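You operate a simulated robot arm through the tools that you are given. There is no shell and no other tool.

Carry out the task below with a simulated robot arm. There is one attempt and no reset: what you move stays moved.

## Task
Press both slipped loops back into the turntable coil with one winding.
Fine: pull out the white and blue keeper blocks, wind to 1, push each in on the loop of its colour; five moves; the yellow block stays in; no snag.

Only the result counts: the job must be done as asked and must still hold three seconds after the hand-in. Knocking over, shifting, dropping, spilling or breaking anything else fails it.

## Robot
A 7-joint arm with a two-finger parallel gripper, fixed in place. Base frame: the origin is on the floor under the middle of its stand, x ahead of it, y to its left, z up; the work surface is at about z = 0.85. Units: m, degrees, N and s.
With the tool pointing down near the work surface it reaches from about 0.3 to 0.7 m from the base axis. Its first joint turns from -66.0 to 66.0 degrees. Payload 1.57 kg.
The TCP is the grasp point between the finger pads, 0.03 m short of the fingertips. In the tool frame z runs along the fingers and y along their closing line. Largest opening 0.11 m; finger width 0.024, thickness 0.012; the body of the gripper, 0.048 by 0.112 m, starts 0.078 m behind the TCP.
Orientation is that of the tool frame in the base frame, as a unit quaternion [x, y, z, w]. With the fingers straight down and closing along the base's y, the tool's x points along the base's -x, its y along +y and its z along -z.

## Interface
- The arm moves only by the tool step_arm. Its argument "increments" is a list of rows, each a list of 7 numbers: the shift along the base's x, y, z in mm, then the turn, a rotation vector about the base's x, y, z in degrees, then the closure, from 0 (fully open) to 1 (shut). In form: [[tx, ty, tz, rx, ry, rz, gripper], ...]. A call has 1 to 20 rows; each row shifts and turns the commanded pose from where the row before left it. A row lasts 0.2 s, in which the tool goes at most 0.05 m and 8.6 degrees; a call with a longer step from one row to the next is refused whole, and so is a gripper value outside its range. Where a pose cannot be reached the arm comes as near as it can. A force on the tool above 80 N (or 10 N above the force at the start of the call, whichever is more), or a blocked arm, ends the call early, and 0.2 s more pass. Each finger travels about 0.108 m/s and halts on what it meets, pressing with about 34 N; the grip force reading is that of the motor and also rises with nothing between the fingers. The clock runs only during rows and for 0.2 s after the last one: add rows that do not move to give the fingers time. The reply holds the time, the measured pose of the TCP, the force on the tool along the base axes, the opening and the grip force, in the units named above and with some noise, with the torque about the TCP (base axes, N m) and any sound that the robot's microphone picked up.
- Cameras (640 x 400 px; columns grow to the right, rows downward): "scene" is fixed at [0.1719, -0.3913, 1.413]; the picture's right is [0.75, -0.66, 0.00], its down [-0.33, -0.37, -0.87] and it looks along [0.58, 0.65, -0.49] (base axes); focal length 298 px, centre (320, 200). "wrist" rides on the gripper at [0.07, 0.016, -0.141] in the tool frame; the picture's right is [-0.23, 0.97, 0.00], its down [-0.85, -0.20, -0.48] and it looks along [-0.47, -0.11, 0.88] (tool axes); focal length 222 px, centre (320, 200). There is no depth. A picture from a camera that has moved, and an enlarged one, comes with that camera's place and axes in the base frame and with its lens.
- capture(camera): a new picture of that camera. It takes no simulated time.
- inspect(camera, box): a new picture of the part [left, top, right, bottom] of that camera's present view, enlarged. It takes no simulated time.
- job_done(): hands the job in; it is judged then, once.

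Places have to be worked out from the pictures, the camera data and where the tool is seen. Open the gripper and draw the arm clear of the work before you hand the job in, unless the task says otherwise.

The tools are called after "Request:" as name(argument=value, ...) on one line, values as JSON. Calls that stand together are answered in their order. step_arm: Moves the arm, as the interface text tells. Its arguments: {"type":"object","properties":{"increments":{"type":"array","items":{"type":"array","items":{"type":"number"}}}},"required":["increments"]} The other tools are called the same way: capture (camera) takes a picture; inspect (camera, box) takes an enlarged picture of a part of a camera's view; job_done () hands the job in.

At the start:

```text
time: 0.0
eef_pos: [0.3907, 0.1056, 1.2088]
ee_rot: [0.0, 1.0, -0.001, 0.0]
force: [-0.3, 0.4, -0.2]
moment: [-0.01, -0.01, 0.02]
finger_gap: 0.1098
grasp_force: 0.1
```

scene: 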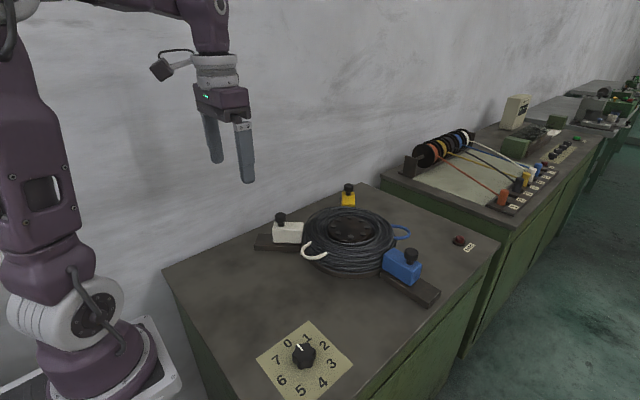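
wrist: 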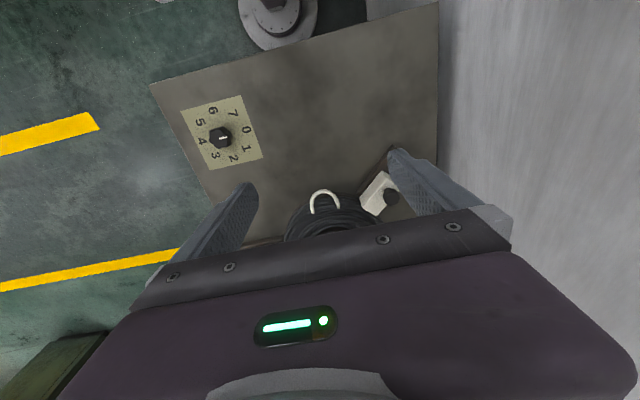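

I start by looking closer at the scene: the turntable coil with white, blue and yellow blocks on slides, and a dial with a knob numbered 0–7. I take enlarged pictures to work out the places.

Request:
inspect(camera="scene", box=[240, 170, 480, 320])

Request:
inspect(camera="scene", box=[230, 300, 390, 400])

Request:
inspect(camera="wrist", box=[140, 60, 460, 260])

```text
2.67 times, centred on (360, 245) of scene
camera zoom: at [0.1719, -0.3913, 1.413], right [0.75, -0.66, 0.0], down [-0.33, -0.37, -0.87], along [0.58, 0.65, -0.49], focal length 796 px, centre (213, 80)
```

zoom: 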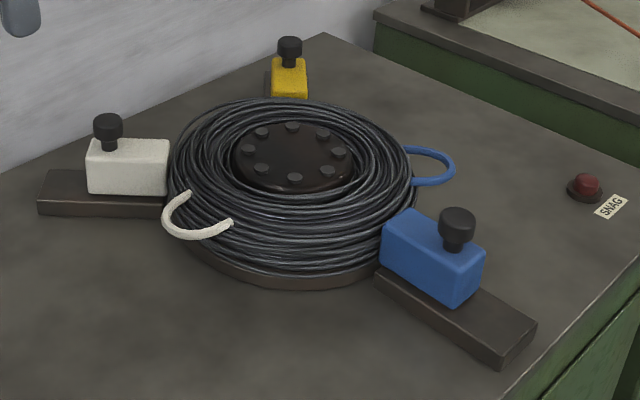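

```text
4.00 times, centred on (310, 350) of scene
camera zoom: at [0.1719, -0.3913, 1.413], right [0.75, -0.66, 0.0], down [-0.33, -0.37, -0.87], along [0.58, 0.65, -0.49], focal length 1194 px, centre (360, -400)
```

zoom: 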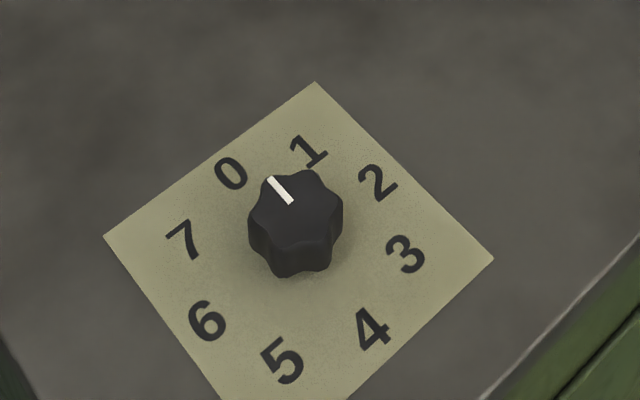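

```text
2.00 times, centred on (300, 160) of wrist
camera zoom: at [0.3206, 0.122, 1.3494], right [0.23, 0.97, 0.0], down [0.85, -0.2, 0.48], along [0.47, -0.11, -0.88], focal length 444 px, centre (360, 280)
```

zoom: 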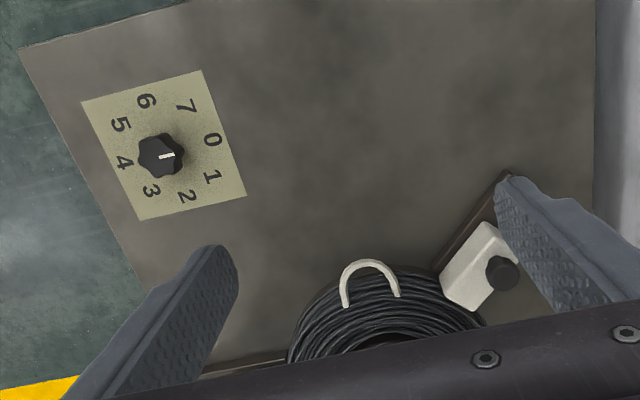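

Scene geometry puts the coil centre near (0.70, 0.09). The white rail runs out at about 135°, the blue one at about -90° and yellow at about 45°. The white loop sits near 180° and the blue loop near -45°, so one 45° clockwise step brings both in line with their blocks. The dial is at about (0.381, -0.109), pointing at 0. I move the wrist camera closer for a better view.

Request:
step_arm(increments=[[40, -5, -10, 0, 0, 0, 0], [40, -5, -10, 0, 0, 0, 0], [40, -5, -10, 0, 0, 0, 0], [30, -5, -10, 0, 0, 0, 0], [0, 0, 0, 0, 0, 0, 0]])

Request:
capture(camera="wrist")

```text
time: 1.2
eef_pos: [0.5391, 0.082, 1.1706]
ee_rot: [0.0, 1.0, 0.0, 0.0]
force: [-0.4, 0.2, 1.2]
moment: [-0.03, -0.03, 0.02]
finger_gap: 0.11
grasp_force: 0.0
```

```text
taken
camera wrist: at [0.4694, 0.1, 1.3106], right [0.23, 0.97, 0.0], down [0.85, -0.2, 0.48], along [0.47, -0.11, -0.88], focal length 222 px, centre (320, 200)
```

wrist: 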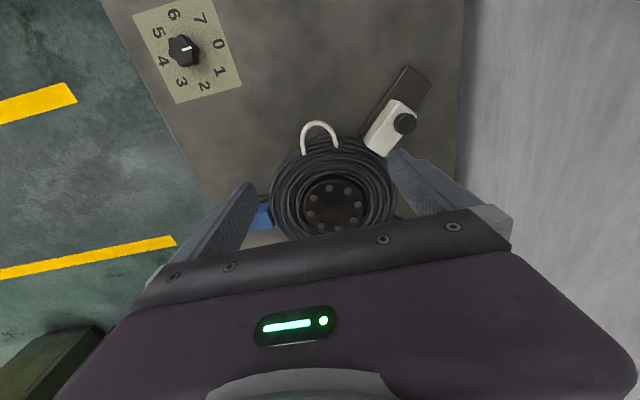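

Request:
inspect(camera="wrist", box=[240, 50, 480, 200])

Request:
inspect(camera="wrist", box=[120, 0, 280, 100])

Request:
inspect(camera="wrist", box=[220, 150, 440, 260])

```text
2.67 times, centred on (360, 125) of wrist
camera zoom: at [0.4694, 0.1, 1.3106], right [0.23, 0.97, 0.0], down [0.85, -0.2, 0.48], along [0.47, -0.11, -0.88], focal length 592 px, centre (213, 400)
```

zoom: 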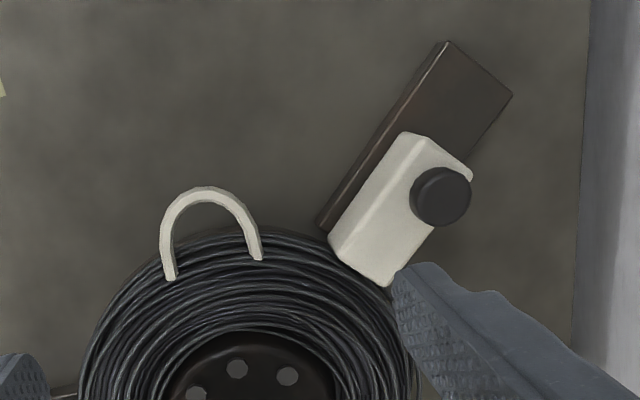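

```text
4.00 times, centred on (200, 50) of wrist
camera zoom: at [0.4694, 0.1, 1.3106], right [0.23, 0.97, 0.0], down [0.85, -0.2, 0.48], along [0.47, -0.11, -0.88], focal length 888 px, centre (800, 800)
```

zoom: 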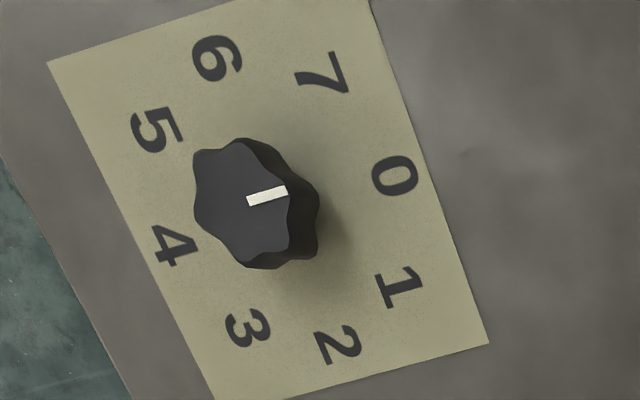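

```text
2.91 times, centred on (330, 205) of wrist
camera zoom: at [0.4694, 0.1, 1.3106], right [0.23, 0.97, 0.0], down [0.85, -0.2, 0.48], along [0.47, -0.11, -0.88], focal length 646 px, centre (291, 186)
```

zoom: 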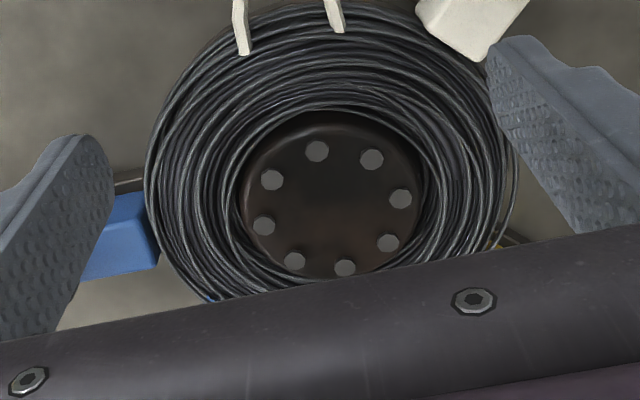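

From both cameras the coil centre is about (0.70, 0.075). The white knob cap is at about (0.558, 0.208) with its top at z≈0.966, and the white block spans r≈0.14–0.216 on a rail that ends at r≈0.27. I move above the white knob and turn the gripper 45° so that it closes along the rail.

Request:
step_arm(increments=[[3, 21, -20, 0, 0, 7.5, 0], [3, 21, -20, 0, 0, 7.5, 0], [3, 21, -20, 0, 0, 7.5, 0], [3, 21, -20, 0, 0, 7.5, 0], [4, 21, -20, 0, 0, 7.5, 0], [3, 21, -20, 0, 0, 7.5, 0.2], [0, 0, 0, 0, 0, 0, 0.3], [0, 0, 0, 0, 0, 0, 0.3]])

Request:
capture(camera="wrist")

Request:
capture(camera="scene")

```text
time: 3.0
eef_pos: [0.5584, 0.2102, 1.0517]
ee_rot: [-0.382, 0.924, 0.0, 0.001]
force: [0.0, -0.4, -0.2]
moment: [0.04, -0.01, -0.05]
finger_gap: 0.0769
grasp_force: 0.0
```

```text
taken
camera wrist: at [0.4966, 0.1719, 1.1924], right [-0.53, 0.85, 0.0], down [0.75, 0.46, 0.48], along [0.41, 0.25, -0.88], focal length 222 px, centre (320, 200)
```

wrist: 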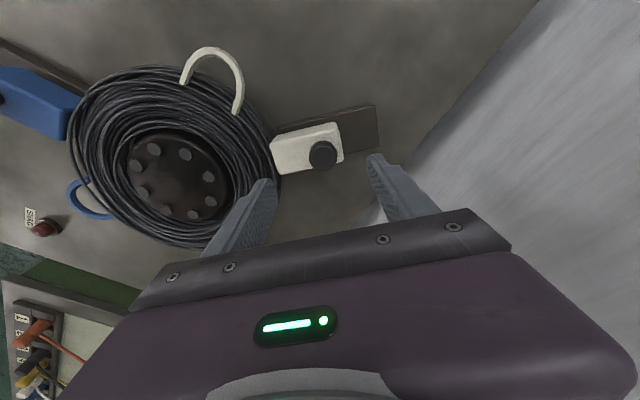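

```text
taken
```

scene: 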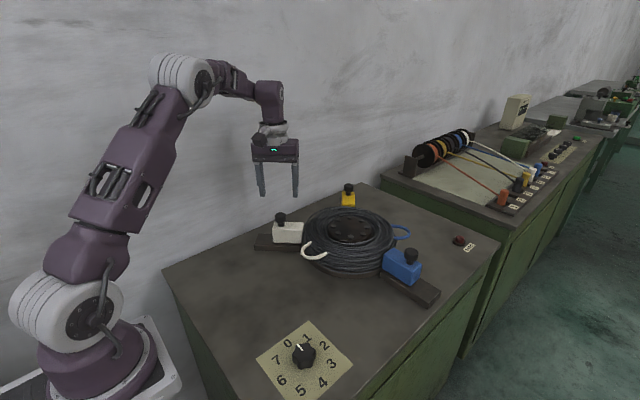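

The knob is nearly below the TCP. I zoom in to refine its place.

Request:
inspect(camera="wrist", box=[240, 90, 400, 190])

Request:
inspect(camera="scene", box=[230, 150, 350, 260])

```text
4.00 times, centred on (320, 140) of wrist
camera zoom: at [0.4966, 0.1719, 1.1924], right [-0.53, 0.85, 0.0], down [0.75, 0.46, 0.48], along [0.41, 0.25, -0.88], focal length 888 px, centre (320, 440)
```

zoom: 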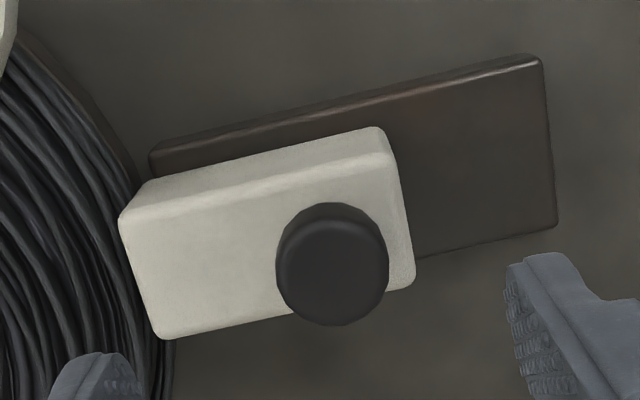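

```text
3.64 times, centred on (290, 205) of scene
camera zoom: at [0.1719, -0.3913, 1.413], right [0.75, -0.66, 0.0], down [-0.33, -0.37, -0.87], along [0.58, 0.65, -0.49], focal length 1085 px, centre (429, 182)
```

zoom: 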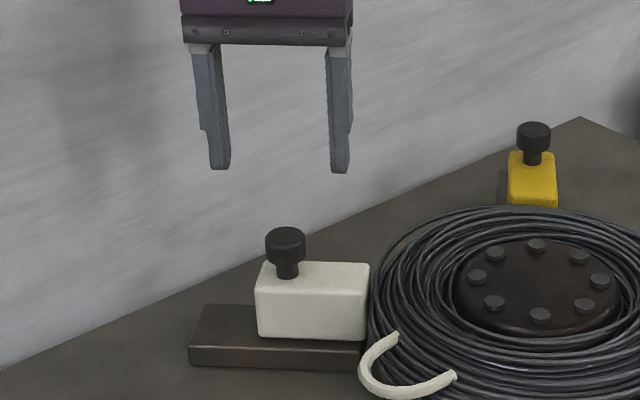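

The cap centre is about (0.557, 0.211), its diameter about 0.03, and it spans z≈0.948–0.966. The TCP is aligned with it, so I partly close the gripper and lower to z≈0.965.

Request:
step_arm(increments=[[0, 0, -20, 0, 0, 0, 0.45], [0, 0, -20, 0, 0, 0, 0.5], [0, 0, -20, 0, 0, 0, 0.5], [0, 0, -15, 0, 0, 0, 0.5], [0, 0, -11, 0, 0, 0, 0.5], [0, 0, 0, 0, 0, 0, 0.5]])

Request:
inspect(camera="wrist", box=[200, 80, 440, 230])

Request:
inspect(camera="scene", box=[230, 150, 350, 260])

```text
time: 4.4
eef_pos: [0.5588, 0.2123, 0.9629]
ee_rot: [-0.383, 0.924, 0.0, 0.0]
force: [0.2, 0.5, 0.5]
moment: [-0.01, -0.04, -0.01]
finger_gap: 0.0551
grasp_force: 0.0
```

```text
2.67 times, centred on (320, 155) of wrist
camera zoom: at [0.4973, 0.1741, 1.1048], right [-0.53, 0.85, 0.0], down [0.75, 0.46, 0.48], along [0.41, 0.25, -0.88], focal length 592 px, centre (320, 320)
```

zoom: 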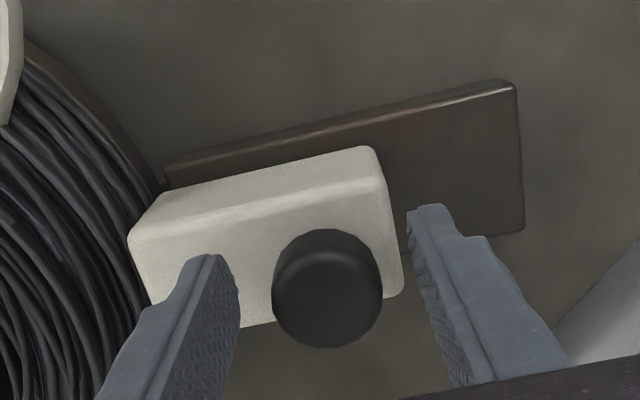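

```text
3.64 times, centred on (290, 205) of scene
camera zoom: at [0.1719, -0.3913, 1.413], right [0.75, -0.66, 0.0], down [-0.33, -0.37, -0.87], along [0.58, 0.65, -0.49], focal length 1085 px, centre (429, 182)
```

zoom: 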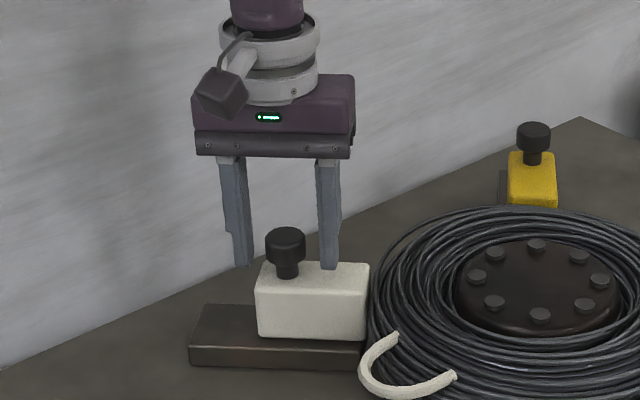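

The fingers straddle the knob, which sits about 5 mm towards the camera from the TCP. I shift slightly and close on it.

Request:
step_arm(increments=[[-3, -3, 0, 0, 0, 0, 0.5], [0, 0, 0, 0, 0, 0, 0.65], [0, 0, 0, 0, 0, 0, 0.8], [0, 0, 0, 0, 0, 0, 1.0], [0, 0, 0, 0, 0, 0, 1.0]])

Request:
inspect(camera="wrist", box=[200, 80, 440, 230])

```text
time: 5.6
eef_pos: [0.556, 0.2088, 0.9623]
ee_rot: [-0.383, 0.924, 0.001, 0.0]
force: [-11.3, 7.5, 0.6]
moment: [0.17, 0.36, 0.12]
finger_gap: 0.0317
grasp_force: 39.4
```

```text
2.67 times, centred on (320, 155) of wrist
camera zoom: at [0.4938, 0.1717, 1.1046], right [-0.53, 0.85, 0.0], down [0.75, 0.46, 0.48], along [0.4, 0.25, -0.88], focal length 592 px, centre (320, 320)
```

zoom: 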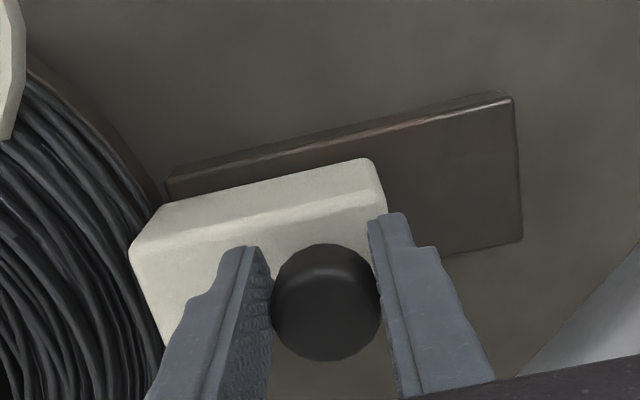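

The knob is held with a gap of 0.0317. I pull the white block outward along its rail in small steps.

Request:
step_arm(increments=[[-4, 4, 0, 0, 0, 0, 1.0], [-5, 5, 0, 0, 0, 0, 1.0], [-5, 5, 0, 0, 0, 0, 1.0], [-5, 5, 0, 0, 0, 0, 1.0], [0, 0, 0, 0, 0, 0, 1.0]])

Request:
inspect(camera="wrist", box=[200, 80, 440, 230])

Request:
inspect(camera="scene", box=[230, 150, 350, 260])

```text
time: 6.8
eef_pos: [0.5366, 0.2265, 0.9642]
ee_rot: [-0.383, 0.924, -0.001, -0.001]
force: [-4.2, -3.3, -3.4]
moment: [0.01, -0.03, -0.01]
finger_gap: 0.0313
grasp_force: 40.3
```

```text
2.67 times, centred on (320, 155) of wrist
camera zoom: at [0.4758, 0.1899, 1.1046], right [-0.53, 0.85, 0.0], down [0.75, 0.46, 0.48], along [0.41, 0.25, -0.88], focal length 592 px, centre (320, 320)
```

zoom: 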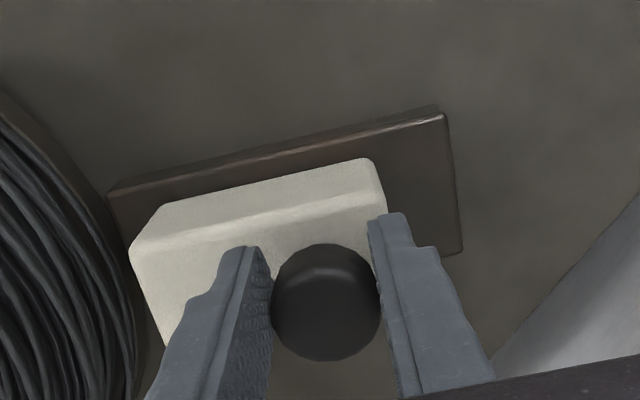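

```text
3.64 times, centred on (290, 205) of scene
camera zoom: at [0.1719, -0.3914, 1.413], right [0.75, -0.66, 0.0], down [-0.33, -0.37, -0.87], along [0.58, 0.65, -0.49], focal length 1085 px, centre (429, 182)
```

zoom: 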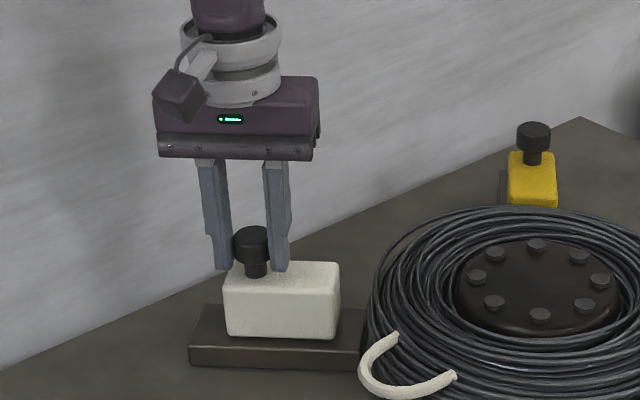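

The block slides freely and has moved about 27 mm. I continue outward while watching for a stop.

Request:
step_arm(increments=[[-4, 4, 0, 0, 0, 0, 1.0], [-4, 4, 0, 0, 0, 0, 1.0], [-3, 3, 0, 0, 0, 0, 1.0], [0, 0, 0, 0, 0, 0, 1.0]])

Request:
inspect(camera="wrist", box=[200, 80, 440, 230])

Request:
inspect(camera="scene", box=[230, 150, 350, 260])

```text
time: 7.8
eef_pos: [0.526, 0.2377, 0.9636]
ee_rot: [-0.383, 0.924, 0.0, -0.001]
force: [-10.1, -10.5, 10.5]
moment: [-0.78, 0.62, 0.09]
finger_gap: 0.0316
grasp_force: 40.2
```

```text
2.67 times, centred on (320, 155) of wrist
camera zoom: at [0.465, 0.2004, 1.1045], right [-0.53, 0.85, 0.0], down [0.75, 0.46, 0.48], along [0.41, 0.25, -0.88], focal length 592 px, centre (320, 320)
```

zoom: 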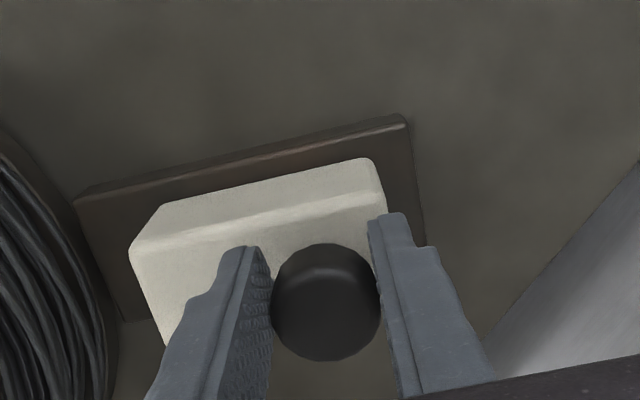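

```text
3.64 times, centred on (290, 205) of scene
camera zoom: at [0.1715, -0.3917, 1.413], right [0.75, -0.66, 0.0], down [-0.33, -0.37, -0.87], along [0.58, 0.65, -0.49], focal length 1085 px, centre (429, 182)
```

zoom: 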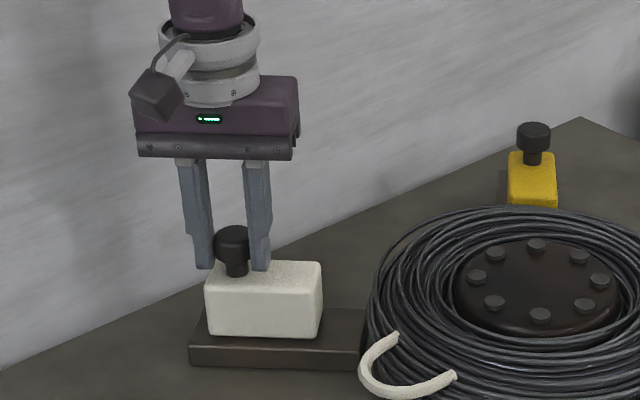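

About 42 mm out, with no stop felt, only a slight sideways force. I go about 7 mm further with a small lateral correction.

Request:
step_arm(increments=[[-4, 2, 0, 0, 0, 0, 1.0], [-3, 2, 0, 0, 0, 0, 1.0], [0, 0, 0, 0, 0, 0, 1.0]])

Request:
inspect(camera="wrist", box=[200, 80, 440, 230])

```text
time: 8.6
eef_pos: [0.5204, 0.2435, 0.9628]
ee_rot: [-0.383, 0.924, 0.0, 0.002]
force: [-1.9, 0.2, 14.4]
moment: [0.29, -0.28, -0.02]
finger_gap: 0.0315
grasp_force: 40.2
```

```text
2.67 times, centred on (320, 155) of wrist
camera zoom: at [0.4588, 0.2059, 1.1041], right [-0.53, 0.85, 0.0], down [0.74, 0.46, 0.48], along [0.41, 0.26, -0.88], focal length 592 px, centre (320, 320)
```

zoom: 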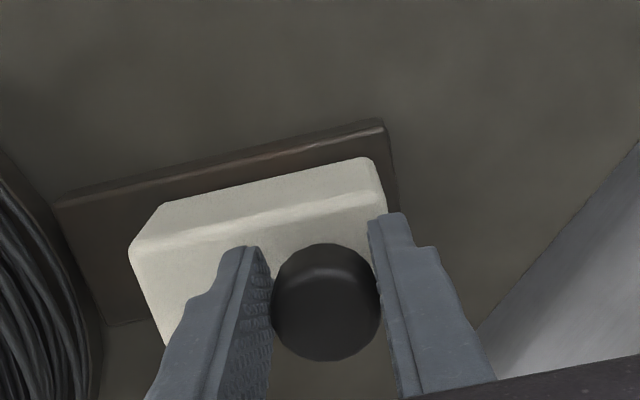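

The white block is out about 50 mm, almost at the rail end and well clear of the loop path. I release, rise, and look.

Request:
step_arm(increments=[[0, 0, 0, 0, 0, 0, 0.7], [0, 0, 0, 0, 0, 0, 0.5], [0, 0, 0, 0, 0, 0, 0.5], [0, 0, 15, 0, 0, 0, 0.5], [0, 0, 30, 0, 0, 0, 0.5], [0, 0, 40, 0, 0, 0, 0.5], [0, 0, 40, 0, 0, 0, 0.5], [0, 0, 0, 0, 0, 0, 0.5]])

Request:
capture(camera="wrist")

Request:
inspect(camera="scene", box=[240, 170, 480, 320])

```text
time: 10.4
eef_pos: [0.5216, 0.2428, 1.0909]
ee_rot: [-0.383, 0.924, 0.0, 0.0]
force: [-0.4, 0.3, -0.6]
moment: [0.02, 0.03, -0.02]
finger_gap: 0.0551
grasp_force: 0.0
```

```text
taken
camera wrist: at [0.4604, 0.2047, 1.2302], right [-0.53, 0.85, 0.0], down [0.75, 0.46, 0.48], along [0.41, 0.25, -0.88], focal length 222 px, centre (320, 200)
```

wrist: 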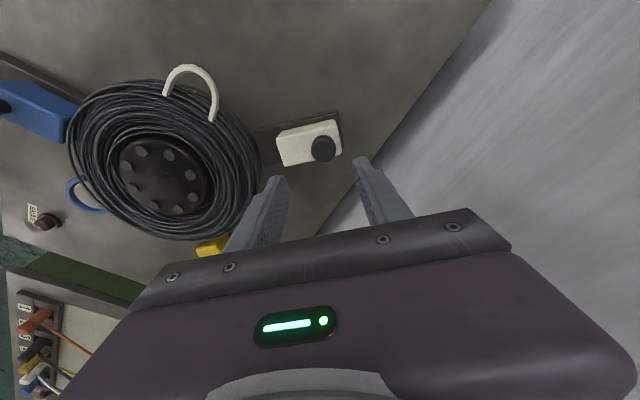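

```text
2.67 times, centred on (360, 245) of scene
camera zoom: at [0.1719, -0.3914, 1.413], right [0.75, -0.66, 0.0], down [-0.33, -0.37, -0.87], along [0.58, 0.65, -0.49], focal length 796 px, centre (213, 80)
```

zoom: 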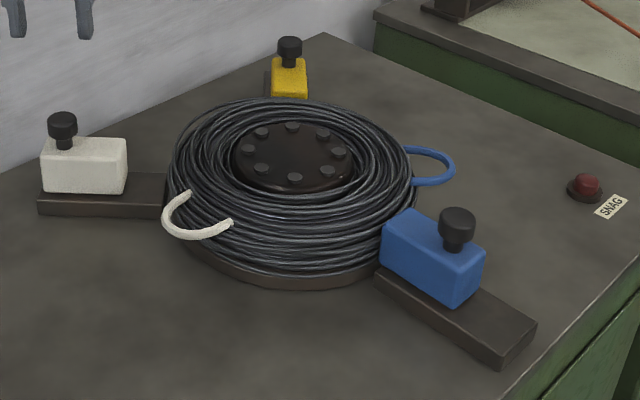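

White is out and nothing else has moved. Next I go over the coil at safe height to above the blue knob, at about (0.693, -0.125), turning the gripper back to close along y.

Request:
step_arm(increments=[[16, -36.8, 0, 0, 0, -4.5, 0.5], [16, -36.8, 0, 0, 0, -4.5, 0.5], [16, -36.8, 0, 0, 0, -4.5, 0.5], [16, -36.8, 0, 0, 0, -4.5, 0.5], [16, -36.8, 0, 0, 0, -4.5, 0.5], [16, -36.8, 0, 0, 0, -4.5, 0.4], [16, -36.8, 0, 0, 0, -4.5, 0.4], [16, -36.8, 0, 0, 0, -4.5, 0.4], [16, -36.8, 0, 0, 0, -4.5, 0.4], [16, -36.8, 0, 0, 0, -4.5, 0.4], [0, 0, 0, 0, 0, 0, 0.4], [0, 0, 0, 0, 0, 0, 0.4]])

Request:
capture(camera="wrist")

Request:
capture(camera="scene")

```text
time: 13.0
eef_pos: [0.6494, -0.1049, 1.0824]
ee_rot: [-0.01, 1.0, 0.0, -0.001]
force: [-0.3, 0.2, 0.2]
moment: [0.02, 0.0, 0.0]
finger_gap: 0.066
grasp_force: 0.0
out of reach, approached as far as the arm can: row 9, 10
```

```text
taken
camera wrist: at [0.5785, -0.0888, 1.2241], right [0.21, 0.98, 0.0], down [0.86, -0.18, 0.48], along [0.47, -0.1, -0.88], focal length 222 px, centre (320, 200)
```

wrist: 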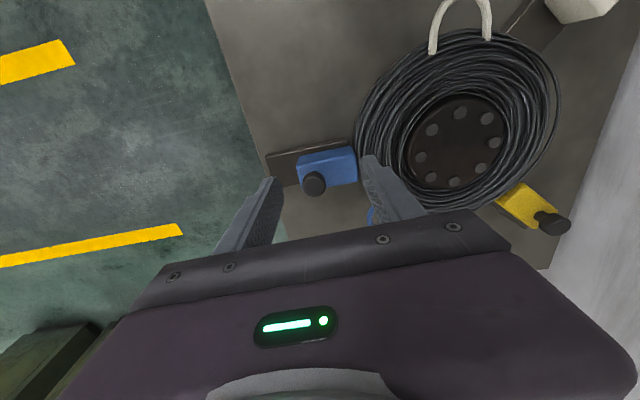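

```text
taken
```

scene: 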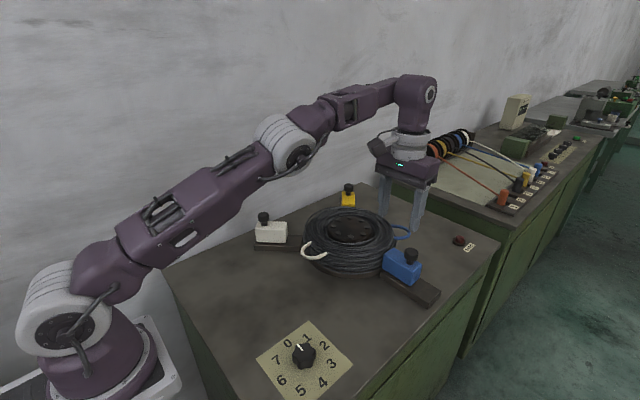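

At this height, pointing straight down, the arm runs out of reach at r≈0.66. The blue knob is at about (0.692, -0.120), so I tilt the fingers forward about 24° to gain reach.

Request:
step_arm(increments=[[0, 0, 0, 0, -8, 0, 0.4], [0, 0, 0, 0, -8, 0, 0.4], [0, 0, 0, 0, -8, 0, 0.4], [0, 0, 0, 0, 0, 0, 0.4], [0, 0, 0, 0, 0, 0, 0.4]])

Request:
capture(camera="wrist")

```text
time: 14.2
eef_pos: [0.6474, -0.1032, 1.0839]
ee_rot: [0.001, 0.978, -0.001, 0.208]
force: [-0.2, -0.5, 0.2]
moment: [-0.02, -0.01, 0.02]
finger_gap: 0.0661
grasp_force: 0.0
```

```text
taken
camera wrist: at [0.5271, -0.0864, 1.1837], right [0.21, 0.97, 0.09], down [0.59, -0.2, 0.79], along [0.78, -0.11, -0.61], focal length 222 px, centre (320, 200)
```

wrist: 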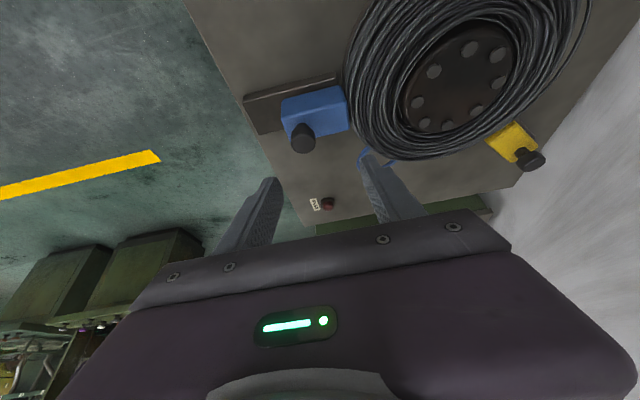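

The commanded pose has followed the measured one, and the tilt is now 24° with the closing line along y. I move to above the blue knob and then partly down.

Request:
step_arm(increments=[[22, -8, 0, 0, 0, 0, 0.45], [22, -8, -10, 0, 0, 0, 0.45], [0, 0, -25, 0, 0, 0, 0.45], [0, 0, -25, 0, 0, 0, 0.45], [0, 0, 0, 0, 0, 0, 0.45]])

Request:
inspect(camera="wrist", box=[200, 80, 440, 230])

Request:
inspect(camera="scene", box=[340, 170, 480, 310])

```text
time: 15.4
eef_pos: [0.6934, -0.1202, 1.0233]
ee_rot: [0.0, 0.978, 0.0, 0.207]
force: [0.6, -0.2, -0.1]
moment: [-0.01, -0.01, -0.01]
finger_gap: 0.0606
grasp_force: 0.1
```

```text
2.67 times, centred on (320, 155) of wrist
camera zoom: at [0.5717, -0.1031, 1.1239], right [0.21, 0.97, 0.09], down [0.59, -0.2, 0.79], along [0.78, -0.11, -0.61], focal length 592 px, centre (320, 320)
```

zoom: 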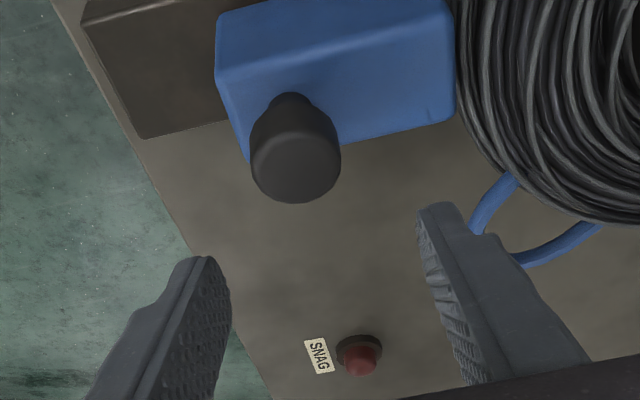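

```text
2.86 times, centred on (410, 240) of scene
camera zoom: at [0.1719, -0.3914, 1.413], right [0.75, -0.66, 0.0], down [-0.33, -0.37, -0.87], along [0.58, 0.65, -0.49], focal length 853 px, centre (63, 86)
```

zoom: 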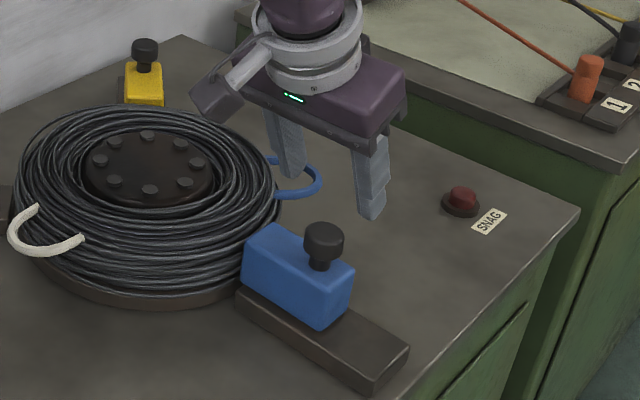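

The knob computes to (0.692, -0.122) and the TCP is at (0.693, -0.120). I lower to z≈0.965 around it.

Request:
step_arm(increments=[[-1, -2, -15, 0, 0, 0, 0.5], [0, 0, -15, 0, 0, 0, 0.5], [0, 0, -15, 0, 0, 0, 0.5], [0, 0, -12, 0, 0, 0, 0.5], [0, 0, 0, 0, 0, 0, 0.5]])

Request:
inspect(camera="wrist", box=[200, 80, 440, 230])

Request:
inspect(camera="scene", box=[340, 170, 480, 310])

```text
time: 16.6
eef_pos: [0.6932, -0.1197, 0.9671]
ee_rot: [-0.001, 0.978, 0.0, 0.206]
force: [0.3, 0.0, 1.0]
moment: [0.0, 0.01, 0.04]
finger_gap: 0.0549
grasp_force: 0.2
```

```text
2.67 times, centred on (320, 155) of wrist
camera zoom: at [0.5721, -0.103, 1.0663], right [0.21, 0.97, 0.09], down [0.59, -0.2, 0.78], along [0.78, -0.11, -0.61], focal length 592 px, centre (320, 320)
```

zoom: 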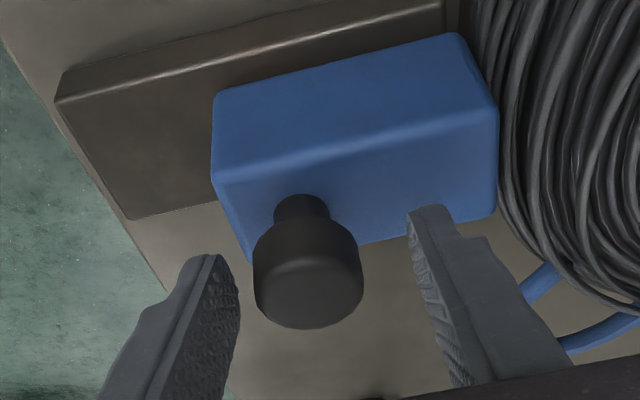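

```text
2.86 times, centred on (410, 240) of scene
camera zoom: at [0.1719, -0.3914, 1.413], right [0.75, -0.66, 0.0], down [-0.33, -0.37, -0.87], along [0.58, 0.65, -0.49], focal length 853 px, centre (63, 86)
```

zoom: 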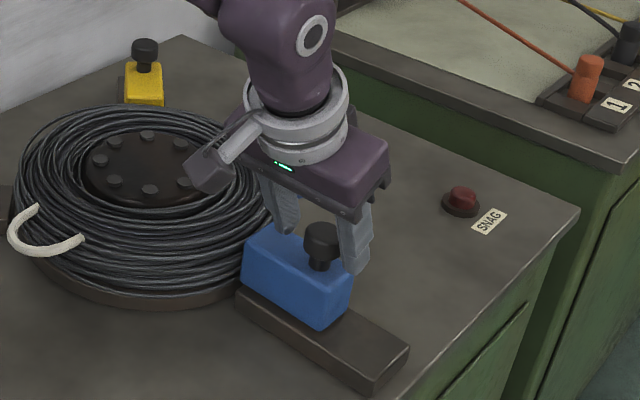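

The knob is between the fingers and sits a few mm towards the base from the finger axis. I shift -5 mm in x and close.

Request:
step_arm(increments=[[-5, -1.5, -1.5, 0, 0, 0, 0.5], [0, 0, 0, 0, 0, 0, 0.65], [0, 0, 0, 0, 0, 0, 0.8], [0, 0, 0, 0, 0, 0, 1.0], [0, 0, 0, 0, 0, 0, 1.0]])

Request:
inspect(camera="wrist", box=[200, 80, 440, 230])

```text
time: 17.8
eef_pos: [0.6876, -0.1232, 0.9659]
ee_rot: [0.001, 0.978, -0.001, 0.208]
force: [2.3, -12.4, -4.2]
moment: [-0.27, -0.22, -0.22]
finger_gap: 0.0316
grasp_force: 40.2
```

```text
2.67 times, centred on (320, 155) of wrist
camera zoom: at [0.5669, -0.1062, 1.0647], right [0.21, 0.97, 0.09], down [0.59, -0.2, 0.79], along [0.78, -0.11, -0.61], focal length 592 px, centre (320, 320)
```

zoom: 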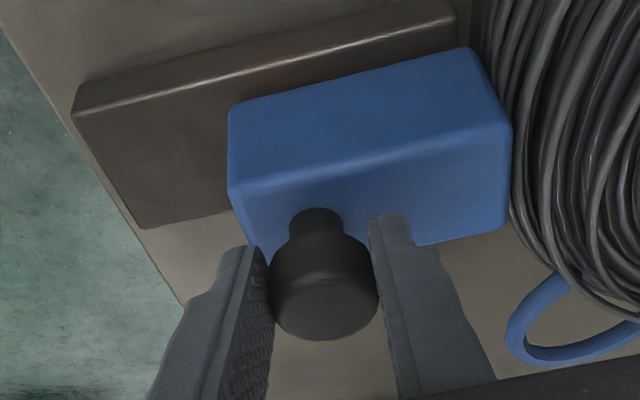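

The blue knob is gripped with a gap of 0.0316. I pull the block outward along -y.

Request:
step_arm(increments=[[0, -5, 0, 0, 0, 0, 1.0], [0, -7, 0, 0, 0, 0, 1.0], [0, -7, 0, 0, 0, 0, 1.0], [0, -7, 0, 0, 0, 0, 1.0], [0, 0, 0, 0, 0, 0, 1.0]])

Request:
inspect(camera="wrist", box=[200, 80, 440, 230])

```text
time: 19.0
eef_pos: [0.6882, -0.1494, 0.9651]
ee_rot: [0.001, 0.978, 0.0, 0.207]
force: [-17.1, -0.1, 3.8]
moment: [-0.02, 0.71, 0.04]
finger_gap: 0.0314
grasp_force: 40.0
```

```text
2.67 times, centred on (320, 155) of wrist
camera zoom: at [0.5672, -0.1323, 1.0649], right [0.21, 0.97, 0.09], down [0.59, -0.2, 0.78], along [0.78, -0.11, -0.61], focal length 592 px, centre (320, 320)
```

zoom: 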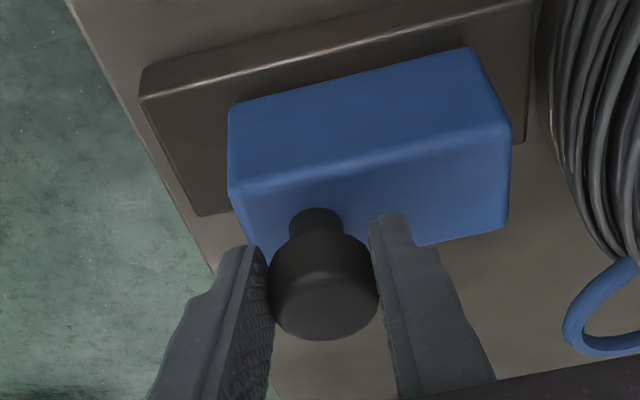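

26 mm out so far, with a sideways force of -17 N in x. I continue and ease x by 1.5 mm.

Request:
step_arm(increments=[[-1, -6, 0, 0, 0, 0, 1.0], [-0.7, -6, 0, 0, 0, 0, 1.0], [0, -6, 0, 0, 0, 0, 1.0], [0, -5, 0, 0, 0, 0, 1.0], [0, 0, 0, 0, 0, 0, 1.0]])

Request:
inspect(camera="wrist", box=[200, 80, 440, 230])

Request:
inspect(camera="scene", box=[340, 170, 480, 310])

```text
time: 20.2
eef_pos: [0.6878, -0.1703, 0.9659]
ee_rot: [0.001, 0.978, -0.001, 0.208]
force: [22.0, 0.3, -25.1]
moment: [0.0, -0.21, 0.01]
finger_gap: 0.0316
grasp_force: 39.9
```

```text
2.67 times, centred on (320, 155) of wrist
camera zoom: at [0.5666, -0.1538, 1.0649], right [0.21, 0.97, 0.09], down [0.59, -0.2, 0.79], along [0.78, -0.11, -0.61], focal length 592 px, centre (320, 320)
```

zoom: 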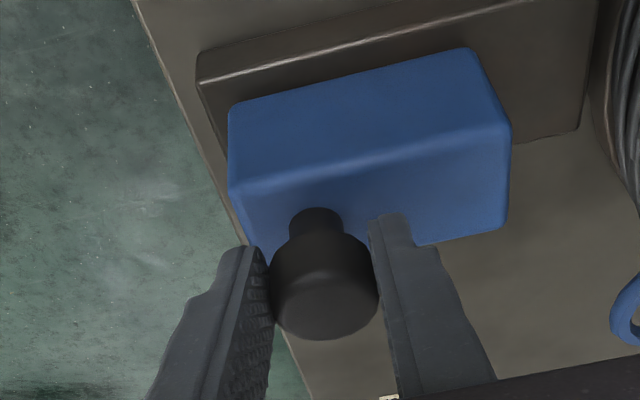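

```text
2.86 times, centred on (410, 240) of scene
camera zoom: at [0.1731, -0.3915, 1.4128], right [0.75, -0.66, 0.0], down [-0.33, -0.37, -0.87], along [0.58, 0.65, -0.49], focal length 853 px, centre (63, 86)
```

zoom: 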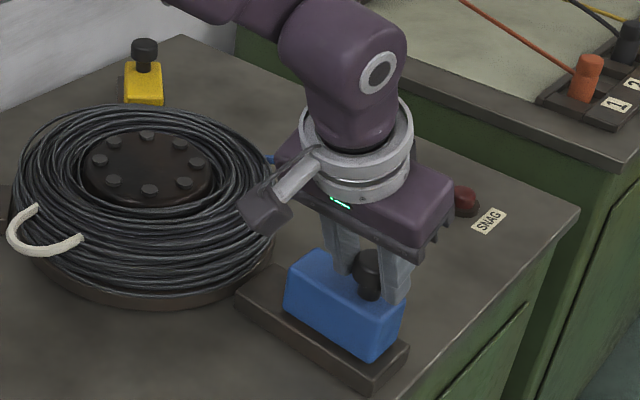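

The block is 47 mm out and near the rail end. I go 3 mm further, easing the side load, and then release and rise.

Request:
step_arm(increments=[[0.7, -3, -0.7, 0, 0, 0, 1.0], [0, 0, 0, 0, 0, 0, 1.0], [0, 0, 0, 0, 0, 0, 0.7], [0, 0, 0, 0, 0, 0, 0.5], [0, 0, 0, 0, 0, 0, 0.5]])

Request:
inspect(camera="wrist", box=[200, 80, 440, 230])

```text
time: 21.4
eef_pos: [0.6873, -0.1747, 0.9656]
ee_rot: [-0.001, 0.978, 0.001, 0.208]
force: [-0.3, -1.0, 0.5]
moment: [0.01, -0.01, 0.01]
finger_gap: 0.0551
grasp_force: 0.1
```

```text
2.67 times, centred on (320, 155) of wrist
camera zoom: at [0.5658, -0.1574, 1.0658], right [0.21, 0.97, 0.09], down [0.59, -0.2, 0.79], along [0.78, -0.11, -0.61], focal length 592 px, centre (320, 320)
```

zoom: 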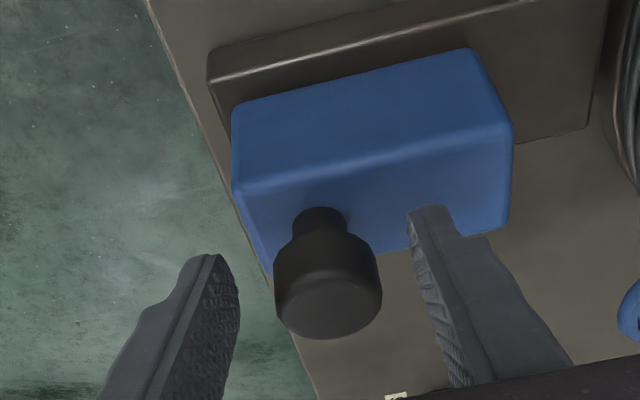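

Both blocks are out and the gripper is open. I rise clear of the blue knob, return the tool to vertical, and travel to above the dial at about (0.382, -0.109).

Request:
step_arm(increments=[[0, 0, 20, 0, 0, 0, 0.45], [0, 0, 30, 0, 0, 0, 0.4], [-20, 5, 25, 0, 0, 0, 0.35], [-35, 5, 20, 0, 8, 0, 0.35], [-35, 5, 0, 0, 8, 0, 0.35], [-35, 5, 0, 0, 7.8, 0, 0.35], [-40, 10, 0, 0, 0, 0, 0.35], [-40, 10, 0, 0, 0, 0, 0.35], [-40, 10, -10, 0, 0, 0, 0.35], [-35, 10, -20, 0, 0, 0, 0.35], [-25, 5, -20, 0, 0, 0, 0.35], [0, 0, 0, 0, 0, 0, 0.35], [0, 0, 0, 0, 0, 0, 0.35]])

Request:
capture(camera="wrist")

Request:
inspect(camera="scene", box=[240, 170, 480, 320])

```text
time: 24.2
eef_pos: [0.384, -0.1104, 1.0108]
ee_rot: [-0.001, 1.0, 0.001, 0.002]
force: [0.5, 0.3, -0.3]
moment: [0.03, -0.03, 0.02]
finger_gap: 0.0715
grasp_force: 0.0
```

```text
taken
camera wrist: at [0.3134, -0.0934, 1.1516], right [0.23, 0.97, 0.0], down [0.85, -0.2, 0.48], along [0.47, -0.11, -0.88], focal length 222 px, centre (320, 200)
```

wrist: 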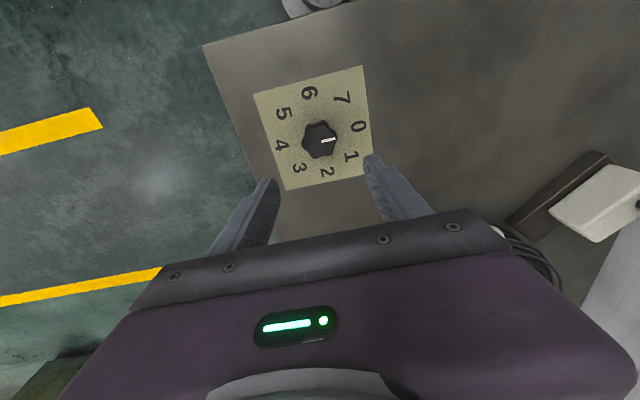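

```text
2.67 times, centred on (360, 245) of scene
camera zoom: at [0.1719, -0.3913, 1.413], right [0.75, -0.66, 0.0], down [-0.33, -0.37, -0.87], along [0.58, 0.65, -0.49], focal length 796 px, centre (213, 80)
```

zoom: 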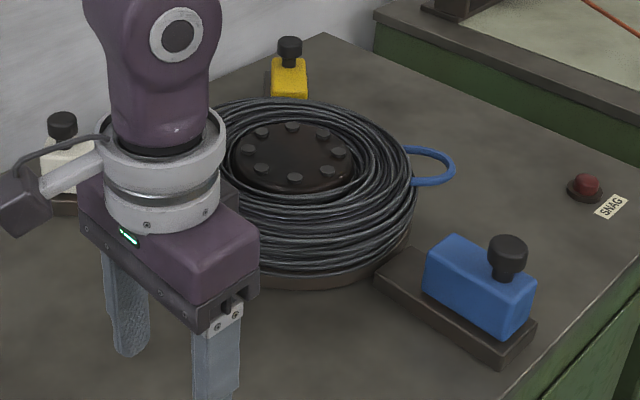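

Blue stands out near its rail end and the snag lamp is dark. I zoom in on the dial for its exact centre and lobes.

Request:
inspect(camera="wrist", box=[250, 60, 380, 190])

Request:
inspect(camera="scene", box=[250, 300, 370, 400])

```text
3.08 times, centred on (315, 125) of wrist
camera zoom: at [0.3134, -0.0934, 1.1516], right [0.23, 0.97, 0.0], down [0.85, -0.2, 0.48], along [0.47, -0.11, -0.88], focal length 684 px, centre (335, 431)
```

zoom: 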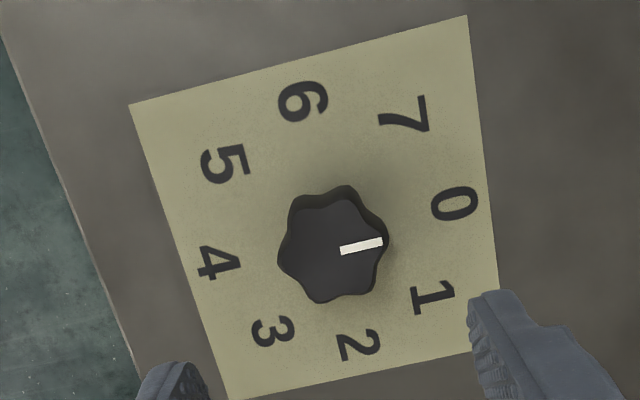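

```text
4.00 times, centred on (310, 350) of scene
camera zoom: at [0.1719, -0.3913, 1.413], right [0.75, -0.66, 0.0], down [-0.33, -0.37, -0.87], along [0.58, 0.65, -0.49], focal length 1194 px, centre (360, -400)
```

zoom: 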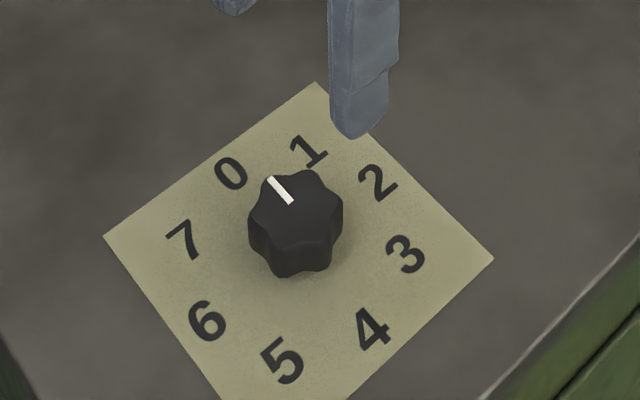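

The knob has six lobes, one of them at the pointer, so flat pads sit stably with the closing line 30° off the pointer. I centre on (0.379, -0.1095), yaw +30° and lower part-way.

Request:
step_arm(increments=[[-2, 0.5, -20, 0, 0, 7.5, 0.35], [-2, 0.5, -20, 0, 0, 7.5, 0.35], [-1, 0, -20, 0, 0, 7.5, 0.35], [0, 0, -15, 0, 0, 7.5, 0.35], [0, 0, 0, 0, 0, 0, 0.35]])

Request:
inspect(camera="wrist", box=[230, 70, 430, 230])

Request:
inspect(camera="scene", box=[240, 280, 390, 400])

```text
time: 25.4
eef_pos: [0.3776, -0.1089, 0.9362]
ee_rot: [-0.259, 0.966, 0.001, 0.001]
force: [-0.4, -0.6, 0.2]
moment: [0.0, 0.01, -0.03]
finger_gap: 0.0713
grasp_force: 0.1
```

```text
2.50 times, centred on (330, 150) of wrist
camera zoom: at [0.3077, -0.1299, 1.0756], right [-0.29, 0.96, 0.0], down [0.84, 0.25, 0.48], along [0.46, 0.14, -0.88], focal length 555 px, centre (295, 325)
```

zoom: 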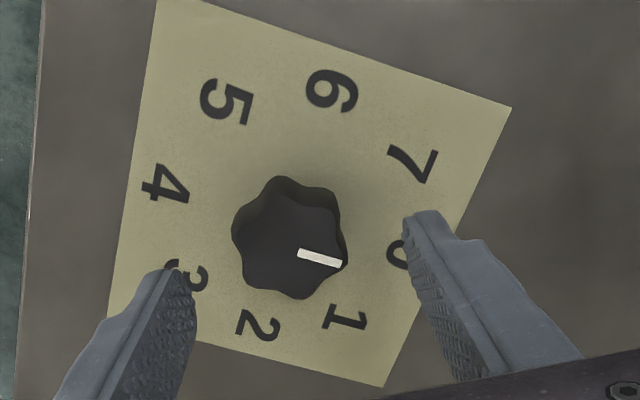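

```text
3.33 times, centred on (315, 340) of scene
camera zoom: at [0.1719, -0.3914, 1.413], right [0.75, -0.66, 0.0], down [-0.33, -0.37, -0.87], along [0.58, 0.65, -0.49], focal length 995 px, centre (337, -267)
```

zoom: 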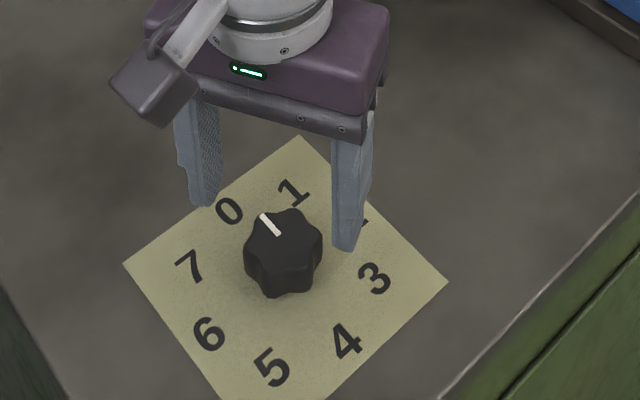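

The valley between two lobes faces the right finger as planned, and the knob centre is at (0.379, -0.110). I lower to z≈0.888.

Request:
step_arm(increments=[[1, -1, -15, 0, 0, 0, 0.35], [0, 0, -15, 0, 0, 0, 0.35], [0, 0, -10, 0, 0, 0, 0.4], [0, 0, -8, 0, 0, 0, 0.45], [0, 0, 0, 0, 0, 0, 0.45]])

Request:
inspect(camera="wrist", box=[230, 70, 430, 230])

Request:
inspect(camera="scene", box=[240, 280, 390, 400])

```text
time: 26.6
eef_pos: [0.3785, -0.1091, 0.8869]
ee_rot: [-0.259, 0.966, 0.001, 0.002]
force: [-0.2, -0.1, -0.4]
moment: [-0.02, -0.02, 0.02]
finger_gap: 0.0605
grasp_force: 0.1
```

```text
2.50 times, centred on (330, 150) of wrist
camera zoom: at [0.3091, -0.1301, 1.0269], right [-0.29, 0.96, 0.0], down [0.84, 0.25, 0.48], along [0.46, 0.14, -0.88], focal length 555 px, centre (295, 325)
```

zoom: 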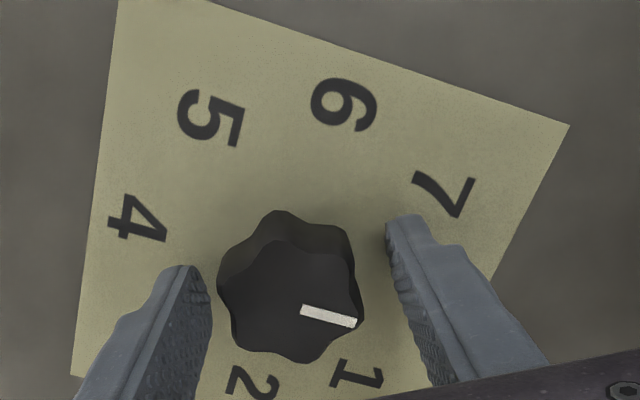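

```text
3.33 times, centred on (315, 340) of scene
camera zoom: at [0.1719, -0.3913, 1.413], right [0.75, -0.66, 0.0], down [-0.33, -0.37, -0.87], along [0.58, 0.65, -0.49], focal length 995 px, centre (337, -267)
```

zoom: 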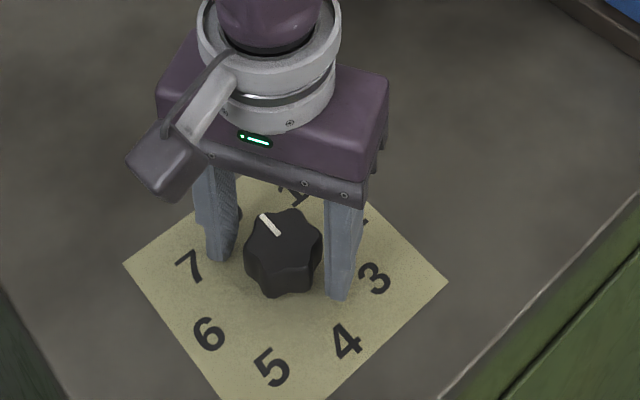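

The TCP is centred on the knob. I close on it.

Request:
step_arm(increments=[[0, 0, 0, 0, 0, 0, 0.55], [0, 0, 0, 0, 0, 0, 0.65], [0, 0, 0, 0, 0, 0, 0.8], [0, 0, 0, 0, 0, 0, 1.0], [0, 0, 0, 0, 0, 0, 1.0]])

Request:
inspect(camera="wrist", box=[230, 70, 430, 230])

Request:
inspect(camera="scene", box=[240, 280, 390, 400])

```text
time: 27.8
eef_pos: [0.3786, -0.111, 0.8873]
ee_rot: [-0.258, 0.966, 0.0, 0.003]
force: [7.4, -22.0, -5.3]
moment: [-0.32, -0.28, -0.07]
finger_gap: 0.0418
grasp_force: 45.2
```

```text
2.50 times, centred on (330, 150) of wrist
camera zoom: at [0.3095, -0.131, 1.027], right [-0.29, 0.96, 0.0], down [0.84, 0.25, 0.48], along [0.46, 0.14, -0.88], focal length 555 px, centre (295, 325)
```

zoom: 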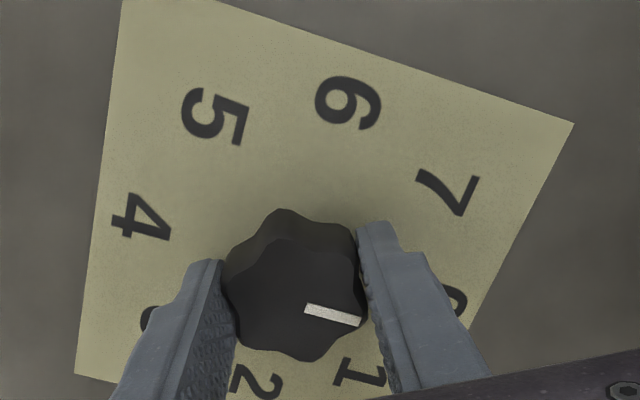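

```text
3.33 times, centred on (315, 340) of scene
camera zoom: at [0.1722, -0.3919, 1.4128], right [0.75, -0.66, 0.0], down [-0.33, -0.37, -0.87], along [0.58, 0.65, -0.49], focal length 995 px, centre (337, -267)
```

zoom: 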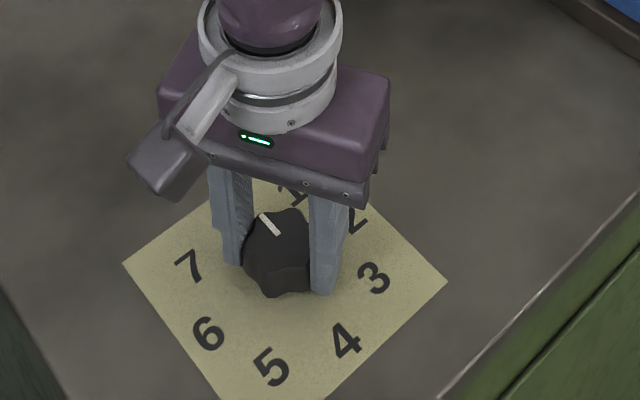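

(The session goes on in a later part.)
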